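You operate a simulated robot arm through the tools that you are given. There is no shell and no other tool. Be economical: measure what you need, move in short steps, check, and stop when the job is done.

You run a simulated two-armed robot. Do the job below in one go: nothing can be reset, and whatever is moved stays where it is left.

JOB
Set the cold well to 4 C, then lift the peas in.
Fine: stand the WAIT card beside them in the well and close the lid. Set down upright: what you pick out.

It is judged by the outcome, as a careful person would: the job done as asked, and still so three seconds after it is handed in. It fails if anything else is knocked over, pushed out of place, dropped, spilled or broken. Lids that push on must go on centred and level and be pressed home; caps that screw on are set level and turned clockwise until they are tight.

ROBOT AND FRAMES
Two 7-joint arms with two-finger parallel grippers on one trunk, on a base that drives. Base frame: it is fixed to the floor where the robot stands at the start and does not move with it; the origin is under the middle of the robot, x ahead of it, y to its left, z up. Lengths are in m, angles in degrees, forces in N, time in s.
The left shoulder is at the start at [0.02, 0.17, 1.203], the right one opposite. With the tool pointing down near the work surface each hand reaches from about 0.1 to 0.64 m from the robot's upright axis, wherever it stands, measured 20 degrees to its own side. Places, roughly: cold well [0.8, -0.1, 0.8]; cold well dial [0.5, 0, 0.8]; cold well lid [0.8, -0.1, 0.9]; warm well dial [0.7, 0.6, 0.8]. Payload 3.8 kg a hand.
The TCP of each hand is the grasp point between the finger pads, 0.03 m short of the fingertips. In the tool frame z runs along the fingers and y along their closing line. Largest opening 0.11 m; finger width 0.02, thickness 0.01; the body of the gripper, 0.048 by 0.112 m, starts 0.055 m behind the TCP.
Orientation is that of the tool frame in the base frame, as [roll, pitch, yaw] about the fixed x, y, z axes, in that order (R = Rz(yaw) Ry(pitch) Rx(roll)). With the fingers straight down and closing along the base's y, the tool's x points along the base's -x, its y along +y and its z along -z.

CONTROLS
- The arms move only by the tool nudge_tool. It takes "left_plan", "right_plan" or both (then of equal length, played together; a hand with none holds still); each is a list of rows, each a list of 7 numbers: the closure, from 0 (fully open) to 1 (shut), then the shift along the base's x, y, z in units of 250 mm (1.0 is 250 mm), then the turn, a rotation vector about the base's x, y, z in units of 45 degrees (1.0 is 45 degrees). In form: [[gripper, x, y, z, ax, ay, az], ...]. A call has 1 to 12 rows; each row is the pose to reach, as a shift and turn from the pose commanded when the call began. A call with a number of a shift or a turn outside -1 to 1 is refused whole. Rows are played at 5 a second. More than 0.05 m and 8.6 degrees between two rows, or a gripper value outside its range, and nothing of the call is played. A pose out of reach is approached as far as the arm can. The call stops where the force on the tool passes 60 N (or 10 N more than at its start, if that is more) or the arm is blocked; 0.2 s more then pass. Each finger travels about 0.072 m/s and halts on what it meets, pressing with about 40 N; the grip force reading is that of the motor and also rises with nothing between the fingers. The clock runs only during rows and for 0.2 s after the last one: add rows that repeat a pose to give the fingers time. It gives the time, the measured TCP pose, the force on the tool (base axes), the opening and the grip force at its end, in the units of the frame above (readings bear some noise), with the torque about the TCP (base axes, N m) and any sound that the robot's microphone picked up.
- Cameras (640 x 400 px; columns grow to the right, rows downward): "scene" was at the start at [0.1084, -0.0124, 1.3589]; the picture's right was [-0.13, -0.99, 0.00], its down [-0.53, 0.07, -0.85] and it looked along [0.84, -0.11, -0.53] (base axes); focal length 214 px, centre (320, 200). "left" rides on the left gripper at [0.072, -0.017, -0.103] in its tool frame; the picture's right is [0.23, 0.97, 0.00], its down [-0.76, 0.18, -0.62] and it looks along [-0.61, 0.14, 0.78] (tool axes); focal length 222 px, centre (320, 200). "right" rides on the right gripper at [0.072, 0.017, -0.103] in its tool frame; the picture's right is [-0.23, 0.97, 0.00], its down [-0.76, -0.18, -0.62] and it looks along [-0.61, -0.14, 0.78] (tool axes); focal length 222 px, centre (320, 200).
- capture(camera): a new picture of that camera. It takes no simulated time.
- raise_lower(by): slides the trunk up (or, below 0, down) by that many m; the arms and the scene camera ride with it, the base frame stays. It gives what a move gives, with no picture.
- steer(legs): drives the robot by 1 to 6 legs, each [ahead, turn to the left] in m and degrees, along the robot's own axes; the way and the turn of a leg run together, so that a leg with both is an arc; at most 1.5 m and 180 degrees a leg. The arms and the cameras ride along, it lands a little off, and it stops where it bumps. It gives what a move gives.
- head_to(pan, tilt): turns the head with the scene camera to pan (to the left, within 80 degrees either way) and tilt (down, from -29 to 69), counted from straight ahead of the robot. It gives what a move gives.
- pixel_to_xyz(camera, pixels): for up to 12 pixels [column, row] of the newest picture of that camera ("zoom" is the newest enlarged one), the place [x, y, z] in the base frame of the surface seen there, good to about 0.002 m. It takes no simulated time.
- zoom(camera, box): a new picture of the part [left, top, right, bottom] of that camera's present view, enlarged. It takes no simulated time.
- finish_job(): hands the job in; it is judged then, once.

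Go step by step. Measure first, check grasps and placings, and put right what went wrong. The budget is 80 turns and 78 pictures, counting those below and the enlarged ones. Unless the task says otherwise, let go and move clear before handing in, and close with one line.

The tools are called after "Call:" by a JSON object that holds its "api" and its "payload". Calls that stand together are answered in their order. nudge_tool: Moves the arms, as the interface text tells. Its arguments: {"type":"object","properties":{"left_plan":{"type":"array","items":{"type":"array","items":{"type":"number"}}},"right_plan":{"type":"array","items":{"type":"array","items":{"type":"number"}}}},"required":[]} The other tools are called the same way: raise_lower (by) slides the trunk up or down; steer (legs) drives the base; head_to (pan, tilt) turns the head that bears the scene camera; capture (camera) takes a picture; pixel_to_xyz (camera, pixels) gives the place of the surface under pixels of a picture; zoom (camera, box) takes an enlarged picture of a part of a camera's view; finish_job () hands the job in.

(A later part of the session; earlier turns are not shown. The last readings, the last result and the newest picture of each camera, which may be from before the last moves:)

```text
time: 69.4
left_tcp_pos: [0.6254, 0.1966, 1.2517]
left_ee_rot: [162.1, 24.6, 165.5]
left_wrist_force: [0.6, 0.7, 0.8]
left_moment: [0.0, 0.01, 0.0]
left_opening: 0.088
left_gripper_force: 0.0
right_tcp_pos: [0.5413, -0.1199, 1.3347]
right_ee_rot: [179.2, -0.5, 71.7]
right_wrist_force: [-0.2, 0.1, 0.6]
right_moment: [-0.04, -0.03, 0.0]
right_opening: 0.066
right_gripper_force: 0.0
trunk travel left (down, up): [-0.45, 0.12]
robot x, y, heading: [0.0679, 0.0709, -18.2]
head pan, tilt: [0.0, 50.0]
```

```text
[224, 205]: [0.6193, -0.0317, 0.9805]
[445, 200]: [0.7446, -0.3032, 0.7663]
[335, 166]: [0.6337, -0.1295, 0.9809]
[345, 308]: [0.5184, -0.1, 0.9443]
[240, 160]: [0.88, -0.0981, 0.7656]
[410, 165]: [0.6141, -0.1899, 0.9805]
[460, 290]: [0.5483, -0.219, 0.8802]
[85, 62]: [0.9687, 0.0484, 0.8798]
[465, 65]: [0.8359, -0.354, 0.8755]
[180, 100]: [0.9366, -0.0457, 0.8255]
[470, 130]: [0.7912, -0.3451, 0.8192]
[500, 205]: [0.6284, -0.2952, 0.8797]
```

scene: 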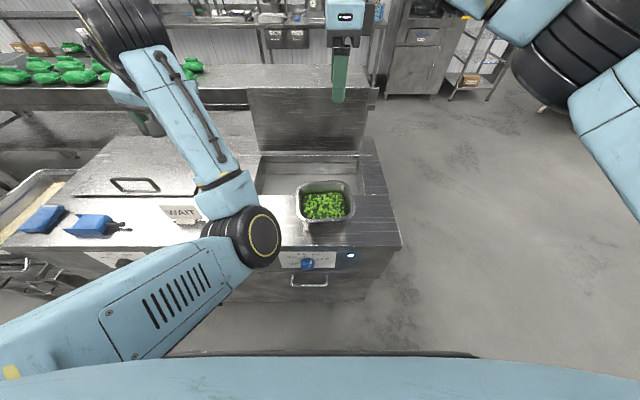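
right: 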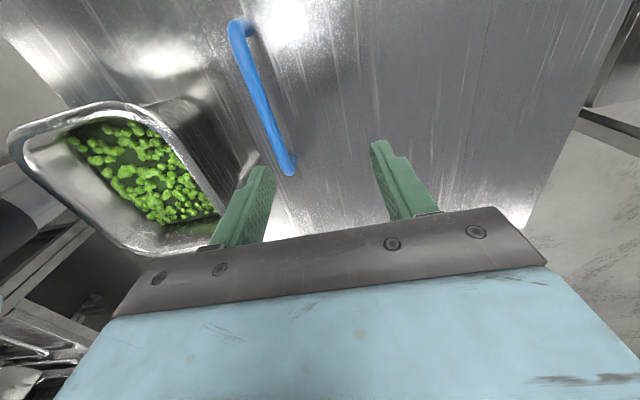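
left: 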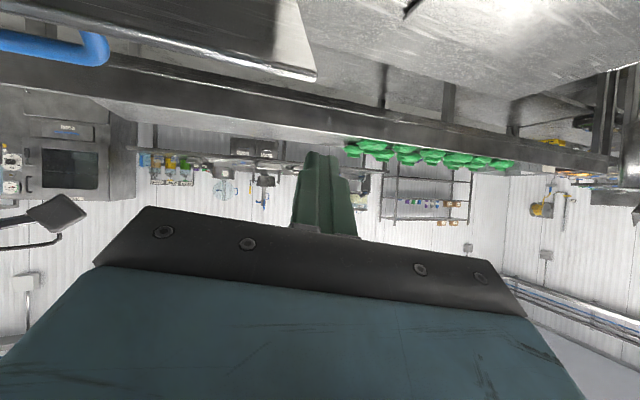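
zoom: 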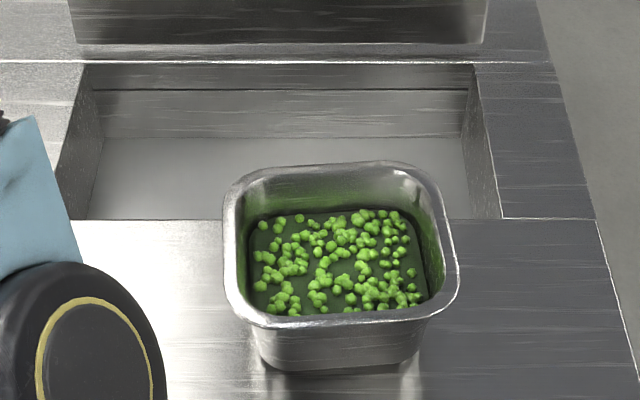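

The well is about s -0.085 to 0.34, v 0.68 to 0.905, with its floor at z=0.766, so there's ample room. I'll measure the pan's slight rotation, and reorient both hands fingers-down at height in the meantime.

Call:
{"api": "pixel_to_xyz", "payload": {"camera": "zoom", "pixels": [[228, 200], [229, 230], [232, 260], [236, 288], [436, 195], [443, 220], [449, 245], [455, 275], [280, 171], [370, 164], [300, 322], [400, 315]]}}

Call:
{"api": "nudge_tool", "payload": {"left_plan": [[0.2, -0.03, -0.01, 0.03, -0.053, 0.123, -0.034], [0.2, -0.06, -0.02, 0.06, -0.106, 0.246, -0.068], [0.2, -0.09, -0.03, 0.06, -0.16, 0.368, -0.102], [0.2, -0.12, -0.04, 0.06, -0.213, 0.491, -0.137], [0.2, -0.15, -0.04, 0.06, -0.266, 0.614, -0.171], [0.2, -0.15, -0.04, 0.06, -0.266, 0.614, -0.171]], "right_plan": [[0.4, 0, -0.03, 0, 0, 0, 0.167], [0.4, 0, -0.06, 0, 0, 0, 0.333], [0.4, 0, -0.09, 0, 0, 0, 0.5], [0.4, 0, -0.12, 0, 0, 0, 0.667], [0.4, 0, -0.15, 0, 0, 0, 0.833], [0.4, 0, -0.18, 0, 0, 0, 1]]}}

Call:
{"api": "nudge_tool", "payload": {"right_plan": [[0.4, 0, -0.03, 0, 0, 0, 0.167], [0.4, 0, -0.06, 0, 0, 0, 0.333], [0.4, 0, -0.09, 0, 0, 0, 0.5], [0.4, 0, -0.12, 0, 0, 0, 0.667], [0.4, 0, -0.15, 0, 0, 0, 0.833], [0.4, 0, -0.18, 0, 0, 0, 1]]}}

Call:
{"api": "capture", "payload": {"camera": "scene"}}

```text
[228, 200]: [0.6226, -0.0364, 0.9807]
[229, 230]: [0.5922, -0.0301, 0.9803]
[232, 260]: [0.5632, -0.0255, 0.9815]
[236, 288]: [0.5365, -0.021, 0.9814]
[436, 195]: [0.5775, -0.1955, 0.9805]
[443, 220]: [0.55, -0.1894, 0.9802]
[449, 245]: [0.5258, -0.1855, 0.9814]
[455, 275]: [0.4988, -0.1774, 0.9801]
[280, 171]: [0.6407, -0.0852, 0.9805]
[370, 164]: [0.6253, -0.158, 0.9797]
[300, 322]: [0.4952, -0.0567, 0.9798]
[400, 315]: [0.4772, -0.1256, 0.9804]
```

```text
time: 70.8
left_tcp_pos: [0.6604, 0.2277, 1.2663]
left_ee_rot: [-178.4, 1.1, 162.1]
left_wrist_force: [0.1, -0.4, -0.5]
left_moment: [0.01, 0.01, -0.03]
left_opening: 0.0877
left_gripper_force: 0.1
left hand out of reach, approached as far as the arm can: row 1, 2, 3, 4, 5, 6
right_tcp_pos: [0.5413, -0.1648, 1.3363]
right_ee_rot: [179.3, -0.6, 116.8]
right_wrist_force: [0.3, -0.1, 0.4]
right_moment: [-0.04, 0.04, -0.01]
right_opening: 0.0662
right_gripper_force: 0.0
trunk travel left (down, up): [-0.45, 0.12]
robot x, y, heading: [0.07, 0.0696, -18.3]
head pan, tilt: [0.0, 50.0]
```

```text
time: 72.2
left_tcp_pos: [0.66, 0.2281, 1.2669]
left_ee_rot: [-178.5, 1.2, 162.2]
left_wrist_force: [-0.3, -1.1, -0.9]
left_moment: [0.01, 0.0, 0.0]
left_opening: 0.088
left_gripper_force: 0.0
right_tcp_pos: [0.5423, -0.2088, 1.3345]
right_ee_rot: [179.2, -0.5, 161.9]
right_wrist_force: [0.9, 0.8, 0.1]
right_moment: [0.04, -0.01, 0.02]
right_opening: 0.0656
right_gripper_force: 0.1
trunk travel left (down, up): [-0.45, 0.12]
robot x, y, heading: [0.0679, 0.0636, -18.2]
head pan, tilt: [0.0, 50.0]
```

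```text
21 pictures are left
```

scene: 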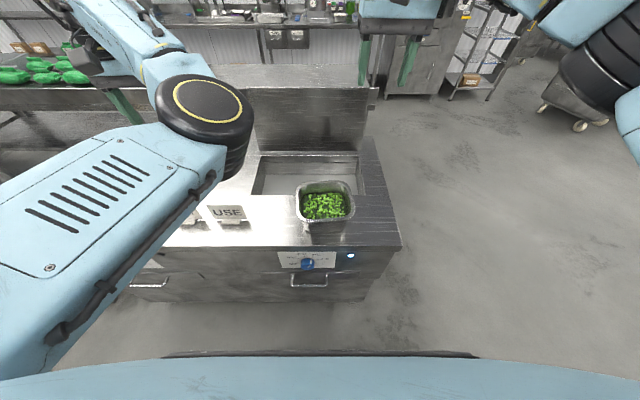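

The pan is centred at (0.559,-0.107), rim z 0.981, rotated to about -12°. Both hands now point down, so I'll bring them partway down over the two side rims and check the left arm's behaviour.

Call:
{"api": "nudge_tool", "payload": {"left_plan": [[0.3, -0.04, -0.119, -0.071, 0, 0, 0.02], [0.3, -0.08, -0.237, -0.143, 0, 0, 0.04], [0.3, -0.12, -0.356, -0.214, 0, 0, 0.06], [0.3, -0.16, -0.475, -0.285, 0, 0, 0.09], [0.3, -0.2, -0.593, -0.357, 0, 0, 0.11], [0.3, -0.24, -0.712, -0.428, 0, 0, 0.13], [0.3, -0.24, -0.712, -0.428, 0, 0, 0.13]], "right_plan": [[0.3, 0, 0.005, -0.12, 0, 0, 0.02], [0.3, 0, 0.01, -0.24, 0, 0, 0.04], [0.3, 0, 0.015, -0.36, 0, 0, 0.06], [0.3, 0, 0.02, -0.48, 0, 0, 0.09], [0.3, 0, 0.025, -0.6, 0, 0, 0.11], [0.3, 0, 0.03, -0.72, 0, 0, 0.137], [0.3, 0, 0.035, -0.818, 0, 0, 0.137]]}}

Call:
{"api": "capture", "payload": {"camera": "scene"}}

```text
time: 73.8
left_tcp_pos: [0.651, 0.0371, 1.1248]
left_ee_rot: [-178.3, 1.2, 167.8]
left_wrist_force: [0.4, 0.6, -0.7]
left_moment: [0.02, 0.01, 0.01]
left_opening: 0.0769
left_gripper_force: 0.1
left hand out of reach, approached as far as the arm can: row 1, 2, 3, 4, 5, 6, 7
right_tcp_pos: [0.5418, -0.1991, 1.1304]
right_ee_rot: [179.3, -0.5, 167.9]
right_wrist_force: [0.2, -0.5, 0.0]
right_moment: [-0.02, 0.0, -0.03]
right_opening: 0.0772
right_gripper_force: 0.1
trunk travel left (down, up): [-0.45, 0.12]
robot x, y, heading: [0.0683, 0.0701, -18.2]
head pan, tilt: [0.0, 50.0]
```

```text
20 pictures are left
```

scene: 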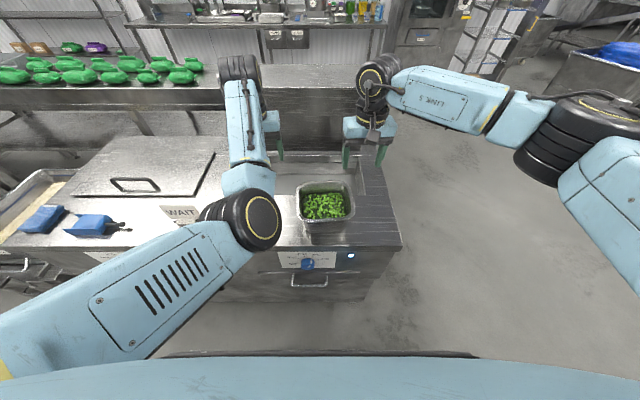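

The left arm lands about 75 mm too far forward, limited by its wrist. Backing up 0.07 m and raising the trunk 0.1 m should bring both rims within easy reach.

Call:
{"api": "raise_lower", "payload": {"by": 0.1}}

Call:
{"api": "steer", "payload": {"legs": [[-0.07, 0]]}}

```text
time: 75.1
left_tcp_pos: [0.6519, 0.0376, 1.2253]
left_ee_rot: [-178.6, 1.2, 167.9]
left_wrist_force: [0.2, -1.2, 0.3]
left_moment: [-0.02, 0.0, 0.0]
left_opening: 0.0772
left_gripper_force: 0.1
right_tcp_pos: [0.5418, -0.2002, 1.231]
right_ee_rot: [179.3, -0.5, 167.9]
right_wrist_force: [0.3, 0.3, 0.1]
right_moment: [0.03, -0.04, -0.01]
right_opening: 0.0772
right_gripper_force: 0.1
trunk travel left (down, up): [-0.55, 0.02]
robot x, y, heading: [0.0693, 0.0746, -17.9]
head pan, tilt: [0.0, 50.0]
```

```text
time: 76.1
left_tcp_pos: [0.5849, 0.0594, 1.2259]
left_ee_rot: [-178.4, 1.2, 167.9]
left_wrist_force: [-0.3, 0.8, 0.9]
left_moment: [-0.01, -0.02, 0.0]
left_opening: 0.0769
left_gripper_force: 0.0
right_tcp_pos: [0.4759, -0.1787, 1.2313]
right_ee_rot: [179.1, -0.3, 167.8]
right_wrist_force: [0.1, 0.2, 0.5]
right_moment: [0.02, -0.03, 0.0]
right_opening: 0.0769
right_gripper_force: 0.0
trunk travel left (down, up): [-0.55, 0.02]
robot x, y, heading: [0.0012, 0.0926, -18.3]
head pan, tilt: [0.0, 50.0]
```

Both hands are at a good standoff. I'll lower them to z=1.05 directly above the left and right rims.

Call:
{"api": "nudge_tool", "payload": {"left_plan": [[0.3, -0.007, -0.061, -0.117, 0, 0, 0], [0.3, -0.013, -0.122, -0.235, 0, 0, 0], [0.3, -0.02, -0.184, -0.352, 0, 0, 0], [0.3, -0.027, -0.245, -0.469, 0, 0, 0], [0.3, -0.033, -0.306, -0.587, 0, 0, 0], [0.3, -0.04, -0.367, -0.704, 0, 0, 0], [0.3, -0.04, -0.367, -0.704, 0, 0, 0]], "right_plan": [[0.3, 0.045, -0.003, -0.12, 0, 0, 0], [0.3, 0.09, -0.006, -0.24, 0, 0, 0], [0.3, 0.134, -0.009, -0.36, 0, 0, 0], [0.3, 0.18, -0.012, -0.48, 0, 0, 0], [0.3, 0.22, -0.015, -0.6, 0, 0, 0], [0.3, 0.268, -0.017, -0.725, 0, 0, 0], [0.3, 0.268, -0.017, -0.725, 0, 0, 0]]}}

Call:
{"api": "capture", "payload": {"camera": "scene"}}

```text
time: 77.7
left_tcp_pos: [0.5752, -0.0329, 1.0487]
left_ee_rot: [-178.3, 1.4, 167.9]
left_wrist_force: [-0.5, 0.7, 0.6]
left_moment: [0.0, -0.01, -0.03]
left_opening: 0.0768
left_gripper_force: 0.0
right_tcp_pos: [0.5301, -0.1818, 1.0528]
right_ee_rot: [179.2, -0.4, 167.9]
right_wrist_force: [0.1, 0.6, 1.1]
right_moment: [0.0, -0.02, 0.01]
right_opening: 0.0771
right_gripper_force: 0.1
right hand out of reach, approached as far as the arm can: row 6, 7
trunk travel left (down, up): [-0.55, 0.02]
robot x, y, heading: [0.005, 0.0908, -18.2]
head pan, tilt: [0.0, 50.0]
```

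```text
19 pictures are left
```

scene: 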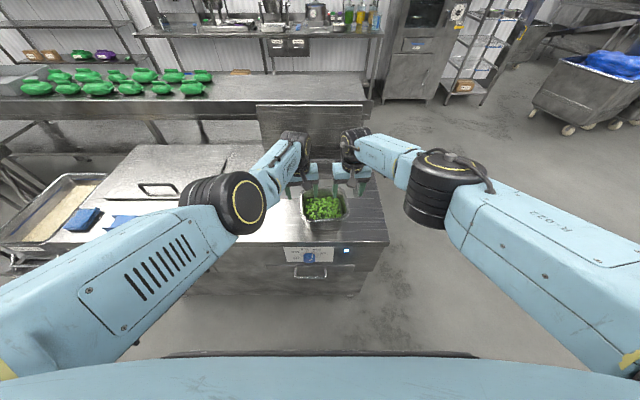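

Both hands are over the rims: left on the midline, right 13 mm forward of it, which is fine. I'll lower with the trunk by 0.066 m so the fingers straddle the rim.

Call:
{"api": "raise_lower", "payload": {"by": -0.066}}

Call:
{"api": "capture", "payload": {"camera": "left"}}

Call:
{"api": "capture", "payload": {"camera": "right"}}

```text
time: 78.8
left_tcp_pos: [0.5757, -0.0329, 0.9833]
left_ee_rot: [-178.4, 1.3, 167.9]
left_wrist_force: [0.5, -0.9, -0.2]
left_moment: [-0.02, 0.0, 0.02]
left_opening: 0.0768
left_gripper_force: 0.1
right_tcp_pos: [0.5301, -0.1825, 0.9883]
right_ee_rot: [179.2, -0.4, 167.8]
right_wrist_force: [0.8, -0.5, 0.2]
right_moment: [0.01, 0.02, 0.04]
right_opening: 0.0768
right_gripper_force: 0.0
trunk travel left (down, up): [-0.484, 0.086]
robot x, y, heading: [0.0031, 0.0888, -18.0]
head pan, tilt: [0.0, 50.0]
```

```text
18 pictures are left
```

left: 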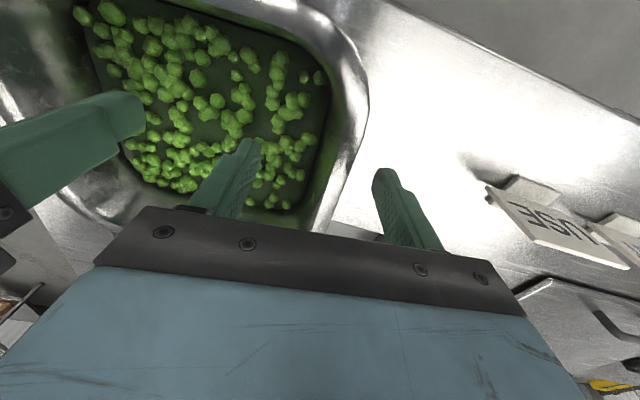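

```text
17 pictures are left
```

right: 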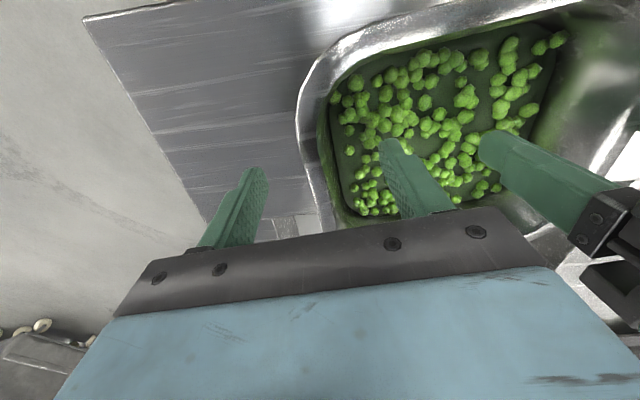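

Both hands straddle their rims, one finger in and one out. I'll close both together and check the grip before lifting.

Call:
{"api": "nudge_tool", "payload": {"left_plan": [[0.6, 0, 0, 0, 0, 0, 0], [1, 0, 0, 0, 0, 0, 0], [1, 0, 0, 0, 0, 0, 0], [1, 0, 0, 0, 0, 0, 0]], "right_plan": [[0.6, 0, 0, 0, 0, 0, 0], [1, 0, 0, 0, 0, 0, 0], [1, 0, 0, 0, 0, 0, 0], [1, 0, 0, 0, 0, 0, 0]]}}

Call:
{"api": "raise_lower", "payload": {"by": 0.03}}

Call:
{"api": "zoom", "payload": {"camera": "scene", "box": [250, 120, 410, 220]}}

```text
time: 79.8
left_tcp_pos: [0.5753, -0.0302, 0.9823]
left_ee_rot: [-178.6, 1.2, 167.9]
left_wrist_force: [-1.7, 18.7, 3.7]
left_moment: [-0.7, -0.06, -0.64]
left_opening: 0.0164
left_gripper_force: 40.2
right_tcp_pos: [0.532, -0.1833, 0.9868]
right_ee_rot: [179.3, -0.3, 167.6]
right_wrist_force: [0.9, -13.2, -0.2]
right_moment: [0.77, 0.28, -0.38]
right_opening: 0.0162
right_gripper_force: 40.2
trunk travel left (down, up): [-0.484, 0.086]
robot x, y, heading: [0.0014, 0.0887, -18.1]
head pan, tilt: [0.0, 50.0]
```

```text
time: 80.5
left_tcp_pos: [0.5759, -0.0339, 1.0113]
left_ee_rot: [-178.6, 1.1, 168.1]
left_wrist_force: [1.0, 22.7, -4.6]
left_moment: [-0.65, -0.14, -0.72]
left_opening: 0.0164
left_gripper_force: 40.1
right_tcp_pos: [0.5323, -0.1855, 1.0147]
right_ee_rot: [179.4, -0.5, 167.6]
right_wrist_force: [0.2, -22.6, -6.7]
right_moment: [0.44, 0.25, -0.32]
right_opening: 0.0162
right_gripper_force: 39.9
trunk travel left (down, up): [-0.514, 0.056]
robot x, y, heading: [0.0004, 0.0895, -18.2]
head pan, tilt: [0.0, 50.0]
```

```text
4.00 times, centred on (330, 170) of scene
```

zoom: 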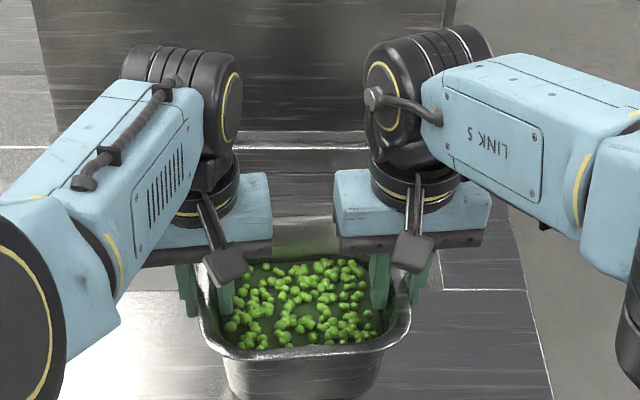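

The pan is lifted level, about 11 N in all. I'll raise a further 20 mm and drive 0.23 m forward over the well.

Call:
{"api": "raise_lower", "payload": {"by": 0.02}}

Call:
{"api": "steer", "payload": {"legs": [[0.12, 0], [0.11, 0]]}}

Call:
{"api": "capture", "payload": {"camera": "scene"}}

```text
time: 81.2
left_tcp_pos: [0.5756, -0.0313, 1.0312]
left_ee_rot: [-178.6, 1.1, 168.0]
left_wrist_force: [-0.1, 22.4, -5.1]
left_moment: [-0.56, 0.15, -0.7]
left_opening: 0.0163
left_gripper_force: 40.1
right_tcp_pos: [0.5315, -0.1859, 1.0367]
right_ee_rot: [179.4, -0.6, 167.6]
right_wrist_force: [0.7, -23.4, -6.6]
right_moment: [0.4, -0.05, -0.34]
right_opening: 0.0164
right_gripper_force: 40.3
trunk travel left (down, up): [-0.534, 0.036]
robot x, y, heading: [0.0068, 0.0913, -18.0]
head pan, tilt: [0.0, 50.0]
```

```text
time: 83.2
left_tcp_pos: [0.7946, -0.1031, 1.0324]
left_ee_rot: [-178.4, 1.1, 168.1]
left_wrist_force: [-0.9, 23.5, -4.4]
left_moment: [-0.53, 0.44, -0.76]
left_opening: 0.0162
left_gripper_force: 40.0
right_tcp_pos: [0.7484, -0.2566, 1.0376]
right_ee_rot: [179.4, -0.5, 167.7]
right_wrist_force: [1.1, -22.5, -5.3]
right_moment: [0.36, -0.35, -0.39]
right_opening: 0.0162
right_gripper_force: 39.9
trunk travel left (down, up): [-0.534, 0.036]
robot x, y, heading: [0.2199, 0.0193, -18.1]
head pan, tilt: [0.0, 50.0]
```

```text
15 pictures are left
```

scene: 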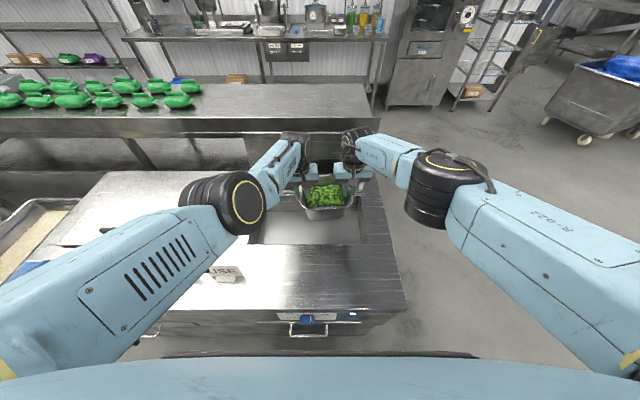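

The pan is over the well at v≈0.795, s≈0.074. I'll take a close look at the margins before lowering.

Call:
{"api": "zoom", "payload": {"camera": "scene", "box": [230, 160, 390, 260]}}

Call:
{"api": "pixel_to_xyz", "payload": {"camera": "zoom", "pixels": [[300, 325], [300, 343], [450, 345], [200, 345], [380, 238], [300, 238], [500, 200], [340, 190]]}}

```text
4.00 times, centred on (310, 210) of scene
```

zoom: 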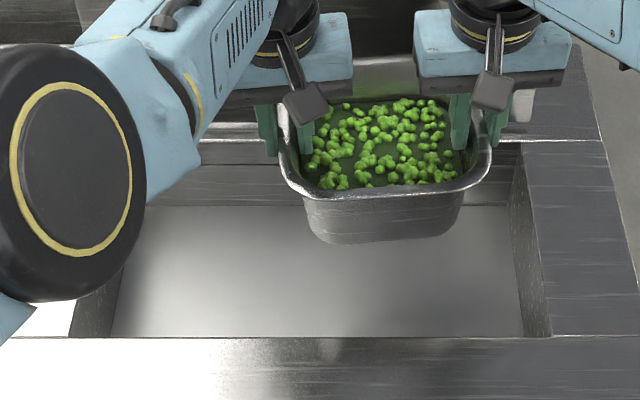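

```text
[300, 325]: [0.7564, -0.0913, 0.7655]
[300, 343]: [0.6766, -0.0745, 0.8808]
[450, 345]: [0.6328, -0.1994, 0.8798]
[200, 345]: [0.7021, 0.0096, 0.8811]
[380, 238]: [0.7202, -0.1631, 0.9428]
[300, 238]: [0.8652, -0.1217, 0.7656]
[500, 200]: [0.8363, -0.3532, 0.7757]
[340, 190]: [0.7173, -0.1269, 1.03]
```

Margins are good, with the well's front edge at v≈0.67. Before lowering 0.16 m, I'll check my left elbow against the cards and counter beneath it.

Call:
{"api": "pixel_to_xyz", "payload": {"camera": "scene", "pixels": [[245, 200], [240, 230], [200, 210], [190, 190], [225, 240], [150, 250], [100, 280], [150, 300], [225, 275], [265, 185], [240, 180], [50, 350]]}}

```text
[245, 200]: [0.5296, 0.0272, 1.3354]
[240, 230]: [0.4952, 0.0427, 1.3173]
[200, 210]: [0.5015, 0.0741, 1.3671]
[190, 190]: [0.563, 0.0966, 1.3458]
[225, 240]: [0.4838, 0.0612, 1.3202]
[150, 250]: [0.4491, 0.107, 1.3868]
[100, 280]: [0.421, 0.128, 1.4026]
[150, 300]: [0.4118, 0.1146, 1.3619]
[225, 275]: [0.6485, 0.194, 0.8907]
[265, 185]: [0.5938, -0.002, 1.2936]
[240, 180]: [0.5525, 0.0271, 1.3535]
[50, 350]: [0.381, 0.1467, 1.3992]
```

The elbow is at z≈1.3, well clear. I'll lower the pan into the well with the trunk.

Call:
{"api": "raise_lower", "payload": {"by": -0.15}}

Call:
{"api": "raise_lower", "payload": {"by": -0.012}}

Call:
{"api": "zoom", "payload": {"camera": "scene", "box": [230, 160, 390, 260]}}

Call:
{"api": "pixel_to_xyz", "payload": {"camera": "zoom", "pixels": [[300, 320], [340, 250], [400, 250], [380, 290], [300, 338], [440, 240]]}}

```text
time: 85.0
left_tcp_pos: [0.7941, -0.1026, 0.8826]
left_ee_rot: [-178.5, 1.1, 168.0]
left_wrist_force: [-4.3, 4.6, -4.0]
left_moment: [-0.92, 0.29, -0.63]
left_opening: 0.0162
left_gripper_force: 39.9
right_tcp_pos: [0.7503, -0.2568, 0.8876]
right_ee_rot: [179.5, -0.5, 167.7]
right_wrist_force: [5.1, -4.0, -6.7]
right_moment: [0.77, -0.11, -0.23]
right_opening: 0.0161
right_gripper_force: 39.9
trunk travel left (down, up): [-0.384, 0.186]
robot x, y, heading: [0.2231, 0.0201, -18.2]
head pan, tilt: [0.0, 50.0]
```

```text
time: 85.6
left_tcp_pos: [0.7955, -0.1026, 0.8706]
left_ee_rot: [-178.6, 1.2, 168.0]
left_wrist_force: [-5.1, 5.2, -4.0]
left_moment: [-0.88, 0.47, -0.65]
left_opening: 0.0163
left_gripper_force: 40.1
right_tcp_pos: [0.7495, -0.2571, 0.8747]
right_ee_rot: [179.4, -0.3, 167.6]
right_wrist_force: [4.5, -4.7, -5.5]
right_moment: [0.72, -0.36, -0.25]
right_opening: 0.0161
right_gripper_force: 39.9
trunk travel left (down, up): [-0.372, 0.198]
robot x, y, heading: [0.22, 0.0207, -18.2]
head pan, tilt: [0.0, 50.0]
```

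```text
4.00 times, centred on (310, 210) of scene
```

zoom: 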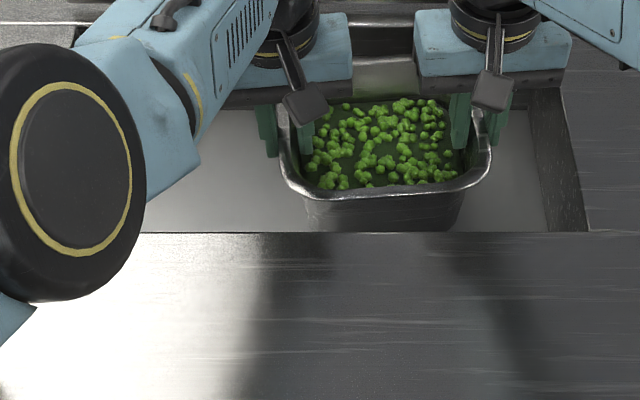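

```text
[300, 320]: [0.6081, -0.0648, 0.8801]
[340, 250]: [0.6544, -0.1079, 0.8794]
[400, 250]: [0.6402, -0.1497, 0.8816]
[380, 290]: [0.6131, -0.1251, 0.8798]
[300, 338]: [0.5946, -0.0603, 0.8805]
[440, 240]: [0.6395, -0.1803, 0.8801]
```

The rim is at about 0.868, so the pan is nearly on the floor. I'll lower 4 mm more and check that the weight transfers.

Call:
{"api": "raise_lower", "payload": {"by": -0.004}}

```text
time: 86.1
left_tcp_pos: [0.7947, -0.104, 0.8679]
left_ee_rot: [-178.5, 1.2, 168.1]
left_wrist_force: [-5.9, 6.3, 5.7]
left_moment: [-0.66, 1.06, -0.7]
left_opening: 0.0164
left_gripper_force: 40.4
right_tcp_pos: [0.7497, -0.2567, 0.8723]
right_ee_rot: [179.4, -0.3, 167.6]
right_wrist_force: [7.2, -5.3, 2.7]
right_moment: [0.75, -0.2, -0.25]
right_opening: 0.016
right_gripper_force: 40.0
trunk travel left (down, up): [-0.368, 0.202]
robot x, y, heading: [0.2208, 0.0202, -18.0]
head pan, tilt: [0.0, 50.0]
```

The floor is now carrying the pan. I'll open both hands, lift clear with the trunk, and back up to look at the WAIT card.

Call:
{"api": "nudge_tool", "payload": {"left_plan": [[0.7, 0, 0, 0, 0, 0, 0], [0.3, 0, 0, 0, 0, 0, 0], [0.3, 0, 0, 0, 0, 0, 0], [0.3, 0, 0, 0, 0, 0, 0]], "right_plan": [[0.7, 0, 0, 0, 0, 0, 0], [0.3, 0, 0, 0, 0, 0, 0], [0.3, 0, 0, 0, 0, 0, 0], [0.3, 0, 0, 0, 0, 0, 0]]}}

Call:
{"api": "raise_lower", "payload": {"by": 0.19}}

Call:
{"api": "steer", "payload": {"legs": [[-0.2, 0]]}}

Call:
{"api": "head_to", "payload": {"pan": 30, "tilt": 50}}

Call:
{"api": "capture", "payload": {"camera": "scene"}}

```text
time: 87.1
left_tcp_pos: [0.7939, -0.1025, 0.8657]
left_ee_rot: [-178.6, 1.2, 168.1]
left_wrist_force: [-0.1, 0.0, -0.3]
left_moment: [-0.01, -0.04, 0.0]
left_opening: 0.077
left_gripper_force: 0.0
right_tcp_pos: [0.7499, -0.2561, 0.8718]
right_ee_rot: [179.4, -0.4, 167.7]
right_wrist_force: [0.6, -0.4, -0.1]
right_moment: [-0.02, -0.01, -0.02]
right_opening: 0.0769
right_gripper_force: 0.1
trunk travel left (down, up): [-0.368, 0.202]
robot x, y, heading: [0.2232, 0.0196, -18.0]
head pan, tilt: [0.0, 50.0]
```

```text
time: 89.2
left_tcp_pos: [0.7934, -0.1035, 1.0558]
left_ee_rot: [-178.5, 1.1, 168.0]
left_wrist_force: [-0.2, 0.3, -0.3]
left_moment: [0.03, 0.01, 0.01]
left_opening: 0.0771
left_gripper_force: 0.0
right_tcp_pos: [0.7495, -0.2566, 1.061]
right_ee_rot: [179.4, -0.6, 167.7]
right_wrist_force: [-0.3, -0.2, -0.9]
right_moment: [-0.01, 0.03, 0.01]
right_opening: 0.0771
right_gripper_force: 0.1
trunk travel left (down, up): [-0.558, 0.012]
robot x, y, heading: [0.221, 0.0202, -18.0]
head pan, tilt: [0.0, 50.0]
```

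```text
time: 90.8
left_tcp_pos: [0.6036, -0.0409, 1.0565]
left_ee_rot: [-178.5, 1.1, 168.0]
left_wrist_force: [0.1, 0.5, 1.1]
left_moment: [0.02, -0.01, -0.01]
left_opening: 0.077
left_gripper_force: 0.0
right_tcp_pos: [0.5592, -0.1951, 1.0605]
right_ee_rot: [179.4, -0.4, 167.6]
right_wrist_force: [-0.2, 0.2, 0.0]
right_moment: [0.0, -0.02, 0.03]
right_opening: 0.0769
right_gripper_force: 0.1
trunk travel left (down, up): [-0.558, 0.012]
robot x, y, heading: [0.0321, 0.0818, -18.3]
head pan, tilt: [0.0, 50.0]
```

```text
time: 91.8
left_tcp_pos: [0.6053, -0.0417, 1.0569]
left_ee_rot: [-178.5, 1.2, 168.0]
left_wrist_force: [0.2, 1.1, 0.8]
left_moment: [-0.03, -0.01, -0.04]
left_opening: 0.0771
left_gripper_force: 0.0
right_tcp_pos: [0.5602, -0.1957, 1.0622]
right_ee_rot: [179.4, -0.4, 167.6]
right_wrist_force: [0.2, -1.1, 0.1]
right_moment: [-0.02, -0.02, 0.0]
right_opening: 0.0768
right_gripper_force: 0.1
trunk travel left (down, up): [-0.558, 0.012]
robot x, y, heading: [0.0331, 0.0822, -17.9]
head pan, tilt: [30.0, 50.0]
```

```text
12 pictures are left
```

scene: 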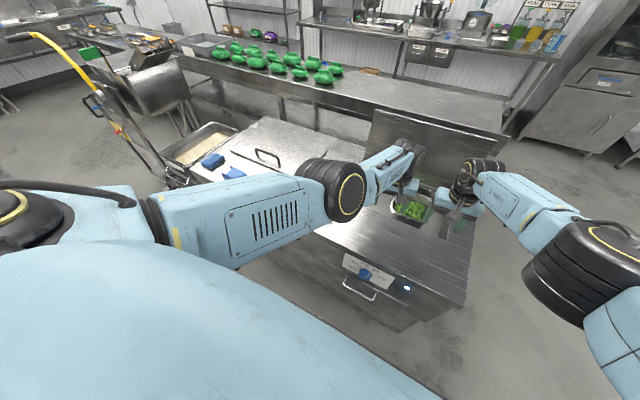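

The pan sits in the well and the lid is standing open. The left forearm hides the cards, so I'll swing the left hand out above the WAIT card and view it with its own camera.

Call:
{"api": "nudge_tool", "payload": {"left_plan": [[0.2, 0.01, 0.13, 0.05, 0, 0, -0.03], [0.1, 0.03, 0.28, 0.1, 0, 0, -0.06], [0, 0.05, 0.44, 0.15, 0, 0, -0.09], [0, 0.07, 0.6, 0.2, 0, 0, -0.12], [0, 0.08, 0.78, 0.2, 0, 0, -0.137]]}}

Call:
{"api": "nudge_tool", "payload": {"left_plan": [[0, 0.01, 0.18, 0, 0, 0, 0], [0, 0.02, 0.36, 0, 0, 0, 0], [0, 0.04, 0.54, 0, 0, 0, 0], [0, 0.06, 0.72, 0, 0, 0, 0], [0, 0.06, 0.78, 0, 0, 0, 0]]}}

Call:
{"api": "capture", "payload": {"camera": "left"}}

```text
time: 93.0
left_tcp_pos: [0.6238, 0.1551, 1.1081]
left_ee_rot: [-178.4, 1.1, 161.7]
left_wrist_force: [-0.1, 0.4, 0.4]
left_moment: [-0.01, 0.0, -0.03]
left_opening: 0.1102
left_gripper_force: 0.1
right_tcp_pos: [0.56, -0.1935, 1.0602]
right_ee_rot: [179.4, -0.4, 167.6]
right_wrist_force: [0.1, 0.1, -0.6]
right_moment: [0.0, 0.0, 0.01]
right_opening: 0.0768
right_gripper_force: 0.0
trunk travel left (down, up): [-0.558, 0.012]
robot x, y, heading: [0.0321, 0.0799, -18.1]
head pan, tilt: [30.0, 50.0]
```

```text
time: 94.2
left_tcp_pos: [0.6387, 0.3487, 1.1075]
left_ee_rot: [-178.5, 1.2, 161.8]
left_wrist_force: [-0.2, -0.1, -1.1]
left_moment: [0.01, 0.01, 0.02]
left_opening: 0.1099
left_gripper_force: 0.1
right_tcp_pos: [0.56, -0.1931, 1.0605]
right_ee_rot: [179.5, -0.4, 167.5]
right_wrist_force: [-0.1, 0.2, -1.0]
right_moment: [-0.01, -0.01, 0.02]
right_opening: 0.077
right_gripper_force: 0.1
trunk travel left (down, up): [-0.558, 0.012]
robot x, y, heading: [0.0361, 0.0794, -18.1]
head pan, tilt: [30.0, 50.0]
```

```text
11 pictures are left
```

left: 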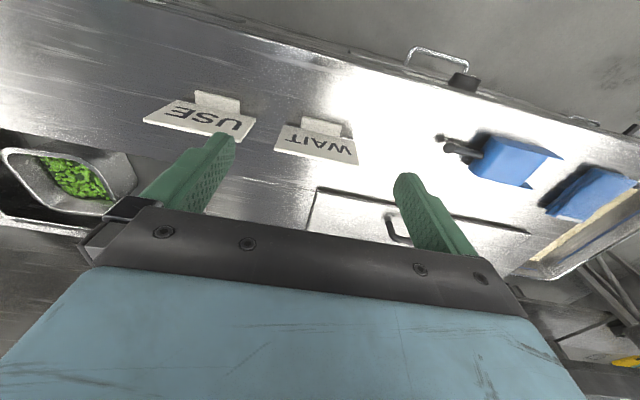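

The left camera sees the WAIT card well, around (318,140). I'll measure its plate corners and stand.

Call:
{"api": "pixel_to_xyz", "payload": {"camera": "left", "pixels": [[277, 149], [356, 162], [289, 128], [351, 142], [315, 154], [318, 140], [304, 120], [340, 128], [322, 126], [300, 135], [340, 155], [250, 135]]}}

```text
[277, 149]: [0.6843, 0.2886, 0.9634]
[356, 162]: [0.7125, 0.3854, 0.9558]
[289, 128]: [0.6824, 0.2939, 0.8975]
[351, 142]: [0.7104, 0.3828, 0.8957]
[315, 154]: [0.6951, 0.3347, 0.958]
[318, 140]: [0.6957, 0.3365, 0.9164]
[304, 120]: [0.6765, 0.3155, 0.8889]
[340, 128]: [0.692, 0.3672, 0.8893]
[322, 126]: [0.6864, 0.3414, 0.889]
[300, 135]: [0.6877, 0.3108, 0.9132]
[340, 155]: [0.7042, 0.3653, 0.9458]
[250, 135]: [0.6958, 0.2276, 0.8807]
```

The WAIT plate is about 0.10 m wide, nearly the full opening, so I'll pinch it across its thickness instead. I'll yaw the left hand 90° above it.

Call:
{"api": "nudge_tool", "payload": {"left_plan": [[0, 0.02, -0.004, 0.02, 0, 0, 0.167], [0, 0.04, -0.008, 0.02, 0, 0, 0.333], [0, 0.06, -0.012, 0.02, 0, 0, 0.5], [0, 0.08, -0.016, 0.02, 0, 0, 0.667], [0, 0.1, -0.02, 0.02, 0, 0, 0.833], [0, 0.12, -0.024, 0.02, 0, 0, 1]]}}

Call:
{"api": "nudge_tool", "payload": {"left_plan": [[0.1, 0.02, -0.004, 0, 0, 0, 0.167], [0.2, 0.04, -0.008, 0, 0, 0, 0.333], [0.3, 0.06, -0.012, 0, 0, 0, 0.5], [0.4, 0.08, -0.016, 0, 0, 0, 0.667], [0.4, 0.1, -0.02, 0, 0, 0, 0.833], [0.4, 0.113, -0.024, 0, 0, 0, 1]]}}

```text
time: 95.5
left_tcp_pos: [0.6702, 0.3432, 1.1119]
left_ee_rot: [-178.6, 1.1, -153.0]
left_wrist_force: [0.7, 0.4, -0.6]
left_moment: [0.0, 0.02, -0.02]
left_opening: 0.11
left_gripper_force: 0.0
right_tcp_pos: [0.5606, -0.1937, 1.0613]
right_ee_rot: [179.4, -0.4, 167.7]
right_wrist_force: [0.5, 0.5, 0.3]
right_moment: [0.02, 0.01, 0.01]
right_opening: 0.0769
right_gripper_force: 0.1
trunk travel left (down, up): [-0.558, 0.012]
robot x, y, heading: [0.0299, 0.0845, -18.1]
head pan, tilt: [30.0, 50.0]
```

```text
time: 97.0
left_tcp_pos: [0.697, 0.3365, 1.1109]
left_ee_rot: [-178.6, 1.1, -107.9]
left_wrist_force: [-0.6, 0.0, -0.1]
left_moment: [-0.04, 0.01, 0.04]
left_opening: 0.0659
left_gripper_force: 0.0
right_tcp_pos: [0.5594, -0.1947, 1.061]
right_ee_rot: [179.4, -0.5, 167.6]
right_wrist_force: [-0.1, -0.7, -0.3]
right_moment: [-0.02, 0.03, 0.0]
right_opening: 0.0768
right_gripper_force: 0.1
trunk travel left (down, up): [-0.558, 0.012]
robot x, y, heading: [0.0349, 0.0804, -18.3]
head pan, tilt: [30.0, 50.0]
```

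The hand is directly above the plate and closing across it. I'll level the small tilt, descend to z=0.955, and check before gripping.

Call:
{"api": "nudge_tool", "payload": {"left_plan": [[0.4, 0, 0, -0.12, -0.014, 0.037, 0], [0.4, 0, 0, -0.28, -0.014, 0.037, 0], [0.4, 0, 0, -0.42, -0.014, 0.037, 0], [0.4, 0, 0, -0.54, -0.014, 0.037, 0], [0.4, 0, 0, -0.624, -0.014, 0.037, 0]]}}

Call:
{"api": "capture", "payload": {"camera": "left"}}

```text
time: 98.2
left_tcp_pos: [0.6749, 0.3378, 0.9805]
left_ee_rot: [-179.9, 0.1, -108.2]
left_wrist_force: [0.1, 0.4, 0.5]
left_moment: [-0.01, -0.01, 0.0]
left_opening: 0.0661
left_gripper_force: 0.0
left hand out of reach, approached as far as the arm can: row 3, 4, 5
right_tcp_pos: [0.5604, -0.1944, 1.0615]
right_ee_rot: [179.4, -0.4, 167.6]
right_wrist_force: [-0.9, 0.2, -0.5]
right_moment: [0.01, 0.02, -0.01]
right_opening: 0.0772
right_gripper_force: 0.1
trunk travel left (down, up): [-0.558, 0.012]
robot x, y, heading: [0.0325, 0.0829, -18.2]
head pan, tilt: [30.0, 50.0]
```

```text
10 pictures are left
```

left: 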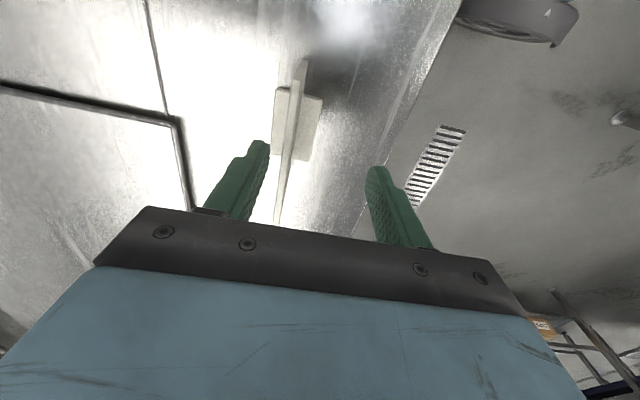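

It ran out of downward reach because the trunk is so high. I'll raise the hand 0.1 m and recentre it over the plate, then lower with the trunk instead.

Call:
{"api": "nudge_tool", "payload": {"left_plan": [[0.4, 0, 0, 0.12, 0, 0, 0], [0.4, 0.02, 0, 0.24, 0, 0, 0], [0.4, 0.05, -0.002, 0.34, 0, 0, 0], [0.4, 0.089, -0.004, 0.4, 0, 0, 0]]}}

Call:
{"api": "raise_lower", "payload": {"by": -0.1}}

```text
time: 99.2
left_tcp_pos: [0.6969, 0.3367, 1.0797]
left_ee_rot: [-180.0, 0.0, -108.1]
left_wrist_force: [0.2, 0.1, -0.1]
left_moment: [0.01, 0.01, -0.03]
left_opening: 0.0661
left_gripper_force: 0.1
right_tcp_pos: [0.5592, -0.196, 1.0613]
right_ee_rot: [179.4, -0.6, 167.6]
right_wrist_force: [-0.7, -0.1, 0.2]
right_moment: [-0.02, 0.0, -0.02]
right_opening: 0.077
right_gripper_force: 0.1
trunk travel left (down, up): [-0.558, 0.012]
robot x, y, heading: [0.0301, 0.0805, -17.8]
head pan, tilt: [30.0, 50.0]
```

```text
time: 100.5
left_tcp_pos: [0.6981, 0.3357, 0.9802]
left_ee_rot: [-179.8, 0.1, -108.2]
left_wrist_force: [-0.5, -0.4, 0.6]
left_moment: [0.03, 0.01, 0.0]
left_opening: 0.0659
left_gripper_force: 0.0
right_tcp_pos: [0.5598, -0.1956, 0.9612]
right_ee_rot: [179.4, -0.4, 167.6]
right_wrist_force: [-0.6, 0.4, 0.1]
right_moment: [-0.02, 0.0, 0.01]
right_opening: 0.0771
right_gripper_force: 0.1
trunk travel left (down, up): [-0.458, 0.112]
robot x, y, heading: [0.0324, 0.0809, -17.8]
head pan, tilt: [30.0, 50.0]
```

The hand is positioned over the plate at z=0.980. I'll lower 25 mm more, grip the card, and lift with the trunk.

Call:
{"api": "raise_lower", "payload": {"by": -0.025}}

Call:
{"api": "nudge_tool", "payload": {"left_plan": [[0.7, 0, 0, 0, 0, 0, 0], [1, 0, 0, 0, 0, 0, 0], [1, 0, 0, 0, 0, 0, 0], [1, 0, 0, 0, 0, 0, 0]]}}

Call:
{"api": "raise_lower", "payload": {"by": 0.137}}

Call:
{"api": "capture", "payload": {"camera": "left"}}

```text
time: 101.2
left_tcp_pos: [0.6965, 0.3357, 0.955]
left_ee_rot: [-179.9, 0.0, -108.2]
left_wrist_force: [-0.2, 0.1, 0.5]
left_moment: [0.02, 0.03, 0.01]
left_opening: 0.066
left_gripper_force: 0.0
right_tcp_pos: [0.5607, -0.1942, 0.9367]
right_ee_rot: [179.5, -0.4, 167.6]
right_wrist_force: [0.8, 1.0, 0.3]
right_moment: [0.01, 0.03, 0.0]
right_opening: 0.0773
right_gripper_force: 0.2
trunk travel left (down, up): [-0.433, 0.137]
robot x, y, heading: [0.0336, 0.08, -18.1]
head pan, tilt: [30.0, 50.0]
```

```text
time: 102.2
left_tcp_pos: [0.6966, 0.3358, 0.9536]
left_ee_rot: [-179.9, 0.0, -108.2]
left_wrist_force: [-0.5, -0.4, -0.3]
left_moment: [0.03, -0.01, 0.02]
left_opening: 0.0041
left_gripper_force: 39.7
right_tcp_pos: [0.5609, -0.1944, 0.9352]
right_ee_rot: [179.4, -0.3, 167.6]
right_wrist_force: [-0.6, 0.1, 0.0]
right_moment: [0.02, -0.05, 0.0]
right_opening: 0.0769
right_gripper_force: 0.0
trunk travel left (down, up): [-0.433, 0.137]
robot x, y, heading: [0.0369, 0.0806, -18.2]
head pan, tilt: [30.0, 50.0]
```

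```text
time: 103.8
left_tcp_pos: [0.6975, 0.3364, 1.0907]
left_ee_rot: [-180.0, 0.0, -108.2]
left_wrist_force: [-1.1, 0.2, -0.8]
left_moment: [0.01, 0.0, 0.0]
left_opening: 0.0038
left_gripper_force: 39.8
right_tcp_pos: [0.5606, -0.1951, 1.0725]
right_ee_rot: [179.4, -0.5, 167.6]
right_wrist_force: [0.5, 0.6, -0.5]
right_moment: [-0.02, -0.01, 0.0]
right_opening: 0.077
right_gripper_force: 0.2
trunk travel left (down, up): [-0.57, 0.0]
robot x, y, heading: [0.0327, 0.0795, -18.1]
head pan, tilt: [30.0, 50.0]
```

```text
9 pictures are left
```

left: 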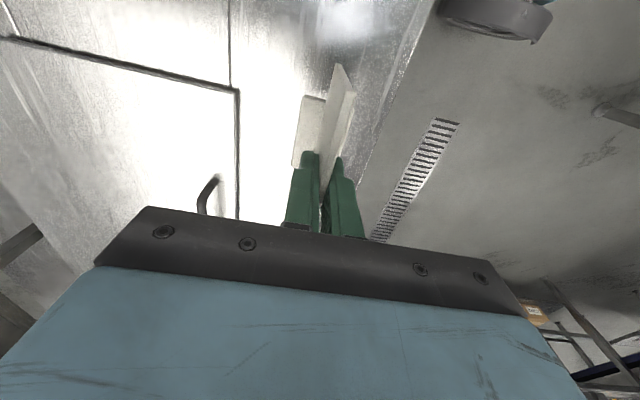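

The card is gripped firmly and lifted, its bottom at z≈1.017. I'll drive 0.2 m forward, then slide the hand right to just left of the pan over the well.

Call:
{"api": "steer", "payload": {"legs": [[0.2, 0]]}}

Call:
{"api": "nudge_tool", "payload": {"left_plan": [[1, -0.054, -0.165, 0, 0, 0, 0], [1, -0.108, -0.33, 0, 0, 0, 0], [1, -0.162, -0.494, 0, 0, 0, 0], [1, -0.216, -0.659, 0, 0, 0, 0], [1, -0.27, -0.824, 0, 0, 0, 0], [1, -0.323, -0.988, 0, 0, 0, 0]]}}

Call:
{"api": "head_to", "payload": {"pan": 0, "tilt": 50}}

Call:
{"api": "capture", "payload": {"camera": "scene"}}

```text
time: 105.4
left_tcp_pos: [0.8881, 0.2728, 1.0907]
left_ee_rot: [-180.0, 0.0, -108.3]
left_wrist_force: [0.4, 0.1, -0.8]
left_moment: [-0.03, 0.02, -0.01]
left_opening: 0.0039
left_gripper_force: 40.0
right_tcp_pos: [0.7489, -0.2582, 1.0724]
right_ee_rot: [179.5, -0.5, 167.5]
right_wrist_force: [0.6, 0.0, 0.5]
right_moment: [0.0, 0.0, -0.02]
right_opening: 0.077
right_gripper_force: 0.2
trunk travel left (down, up): [-0.57, 0.0]
robot x, y, heading: [0.2192, 0.0161, -18.4]
head pan, tilt: [30.0, 50.0]
```

```text
time: 106.8
left_tcp_pos: [0.8059, 0.0264, 1.0904]
left_ee_rot: [-179.9, 0.1, -108.3]
left_wrist_force: [-0.8, 0.5, -0.8]
left_moment: [-0.01, 0.0, 0.0]
left_opening: 0.0038
left_gripper_force: 39.9
right_tcp_pos: [0.7492, -0.2591, 1.0736]
right_ee_rot: [179.3, -0.4, 167.5]
right_wrist_force: [0.2, 0.8, 0.0]
right_moment: [0.06, 0.01, 0.02]
right_opening: 0.0773
right_gripper_force: 0.1
trunk travel left (down, up): [-0.57, 0.0]
robot x, y, heading: [0.2192, 0.0225, -17.8]
head pan, tilt: [30.0, 50.0]
```

```text
time: 107.8
left_tcp_pos: [0.8066, 0.0264, 1.0908]
left_ee_rot: [-179.8, -0.1, -108.3]
left_wrist_force: [0.0, -0.5, -0.2]
left_moment: [-0.01, 0.03, 0.01]
left_opening: 0.0041
left_gripper_force: 39.8
right_tcp_pos: [0.7487, -0.2575, 1.0734]
right_ee_rot: [179.4, -0.4, 167.5]
right_wrist_force: [0.2, 0.1, -0.3]
right_moment: [-0.02, -0.04, 0.0]
right_opening: 0.0769
right_gripper_force: 0.1
trunk travel left (down, up): [-0.57, 0.0]
robot x, y, heading: [0.2217, 0.0211, -18.3]
head pan, tilt: [0.0, 50.0]
```

```text
8 pictures are left
```

scene: 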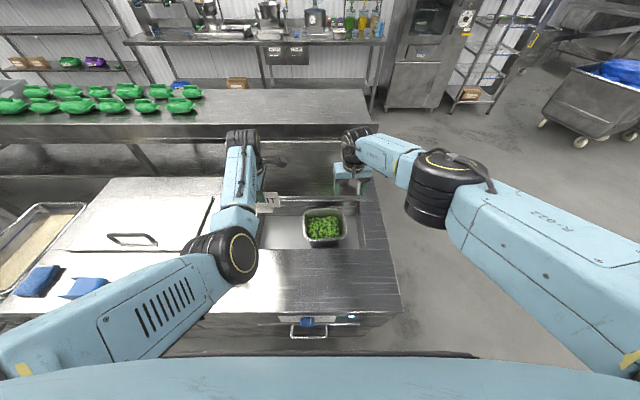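

The card hangs level over the well at s≈0.276. I'll nudge it to s=0.25, v=0.78, and raise the right hand well away from the pan before lowering with the trunk.

Call:
{"api": "nudge_tool", "payload": {"left_plan": [[1, 0.015, -0.03, 0, 0, 0, 0], [1, 0.03, -0.06, 0, 0, 0, 0], [1, 0.045, -0.12, 0, 0, 0, 0], [1, 0.045, -0.12, 0, 0, 0, 0], [1, 0.045, -0.12, 0, 0, 0, 0], [1, 0.045, -0.12, 0, 0, 0, 0]], "right_plan": [[0.3, 0, 0, 0.15, 0, 0, 0], [0.3, 0, 0, 0.3, 0, 0, 0], [0.3, -0.02, -0.02, 0.45, 0, 0, 0], [0.3, -0.06, -0.04, 0.6, 0, 0, 0], [0.3, -0.1, -0.06, 0.75, 0, 0, 0], [0.3, -0.15, -0.08, 0.88, 0, 0, 0]]}}

Call:
{"api": "raise_lower", "payload": {"by": -0.15}}

Call:
{"api": "zoom", "payload": {"camera": "scene", "box": [210, 140, 402, 260]}}

Call:
{"api": "pixel_to_xyz", "payload": {"camera": "zoom", "pixels": [[185, 230], [165, 300], [320, 235], [440, 240], [300, 290], [200, 260], [250, 200], [230, 215]]}}

```text
time: 109.2
left_tcp_pos: [0.8177, -0.0041, 1.0918]
left_ee_rot: [-179.9, 0.2, -108.3]
left_wrist_force: [-1.2, -0.8, 0.0]
left_moment: [0.02, -0.03, -0.02]
left_opening: 0.0039
left_gripper_force: 39.6
right_tcp_pos: [0.7113, -0.2802, 1.2956]
right_ee_rot: [179.5, -0.5, 167.6]
right_wrist_force: [-1.2, 0.3, 0.5]
right_moment: [0.01, 0.01, -0.01]
right_opening: 0.0772
right_gripper_force: 0.1
trunk travel left (down, up): [-0.57, 0.0]
robot x, y, heading: [0.2222, 0.0161, -18.0]
head pan, tilt: [0.0, 50.0]
```

```text
time: 110.9
left_tcp_pos: [0.8182, -0.0037, 0.9407]
left_ee_rot: [-179.9, 0.0, -108.3]
left_wrist_force: [-0.2, 0.3, 0.0]
left_moment: [0.03, 0.02, 0.02]
left_opening: 0.004
left_gripper_force: 39.9
right_tcp_pos: [0.7108, -0.2779, 1.1435]
right_ee_rot: [179.4, -0.4, 167.4]
right_wrist_force: [0.5, -1.1, 1.2]
right_moment: [0.01, 0.02, -0.02]
right_opening: 0.0773
right_gripper_force: 0.1
trunk travel left (down, up): [-0.42, 0.15]
robot x, y, heading: [0.2206, 0.0169, -18.5]
head pan, tilt: [0.0, 50.0]
```

```text
3.33 times, centred on (306, 200) of scene
```

zoom: 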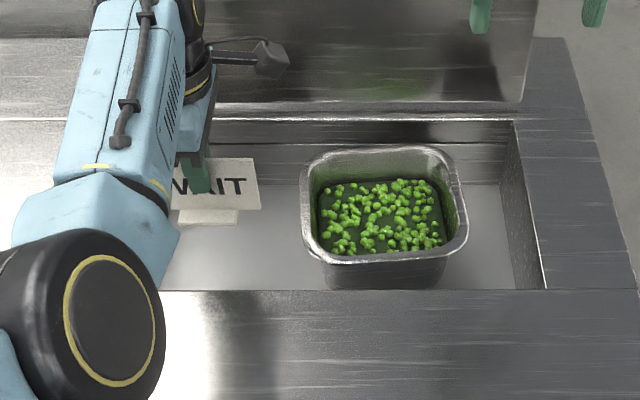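

```text
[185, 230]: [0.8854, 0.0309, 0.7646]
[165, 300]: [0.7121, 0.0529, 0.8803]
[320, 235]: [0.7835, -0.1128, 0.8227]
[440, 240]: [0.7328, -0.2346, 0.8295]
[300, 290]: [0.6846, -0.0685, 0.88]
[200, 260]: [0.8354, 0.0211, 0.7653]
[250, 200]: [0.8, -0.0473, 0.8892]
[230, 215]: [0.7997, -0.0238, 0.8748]
```

The card's right edge is at s≈0.204, clear of the pan, and its bottom is at about 0.867. I'll lower the remaining 0.10 m to the well floor.

Call:
{"api": "raise_lower", "payload": {"by": -0.097}}

Call:
{"api": "raise_lower", "payload": {"by": -0.004}}

```text
time: 112.2
left_tcp_pos: [0.8178, -0.0036, 0.8429]
left_ee_rot: [-179.9, 0.0, -108.4]
left_wrist_force: [0.5, 0.2, 0.3]
left_moment: [-0.02, 0.0, 0.04]
left_opening: 0.0036
left_gripper_force: 39.9
right_tcp_pos: [0.7117, -0.2779, 1.0463]
right_ee_rot: [179.4, -0.5, 167.5]
right_wrist_force: [-0.6, -0.1, -0.4]
right_moment: [-0.01, 0.01, -0.01]
right_opening: 0.0769
right_gripper_force: 0.0
trunk travel left (down, up): [-0.323, 0.247]
robot x, y, heading: [0.2239, 0.0176, -18.2]
head pan, tilt: [0.0, 50.0]
```

```text
time: 112.8
left_tcp_pos: [0.8184, -0.0025, 0.8394]
left_ee_rot: [-179.9, 0.0, -108.2]
left_wrist_force: [0.3, -0.6, -1.2]
left_moment: [0.03, -0.01, 0.01]
left_opening: 0.0037
left_gripper_force: 40.3
right_tcp_pos: [0.7122, -0.2789, 1.0425]
right_ee_rot: [179.4, -0.4, 167.6]
right_wrist_force: [-0.9, -0.6, -0.1]
right_moment: [0.0, 0.01, -0.01]
right_opening: 0.0771
right_gripper_force: 0.1
trunk travel left (down, up): [-0.319, 0.251]
robot x, y, heading: [0.2232, 0.015, -18.2]
head pan, tilt: [0.0, 50.0]
```

There's no contact force yet, with the bottom within a millimetre of the floor. I'll lower 2 mm more.

Call:
{"api": "raise_lower", "payload": {"by": -0.002}}

```text
time: 113.3
left_tcp_pos: [0.8165, -0.0025, 0.839]
left_ee_rot: [-179.8, 0.1, -108.3]
left_wrist_force: [-1.2, 1.2, 7.5]
left_moment: [0.02, 0.16, -0.01]
left_opening: 0.004
left_gripper_force: 40.1
right_tcp_pos: [0.7095, -0.2796, 1.0411]
right_ee_rot: [179.4, -0.3, 167.5]
right_wrist_force: [0.6, -0.3, 0.1]
right_moment: [-0.02, 0.0, -0.03]
right_opening: 0.0769
right_gripper_force: 0.0
trunk travel left (down, up): [-0.317, 0.253]
robot x, y, heading: [0.221, 0.0201, -18.2]
head pan, tilt: [0.0, 50.0]
```

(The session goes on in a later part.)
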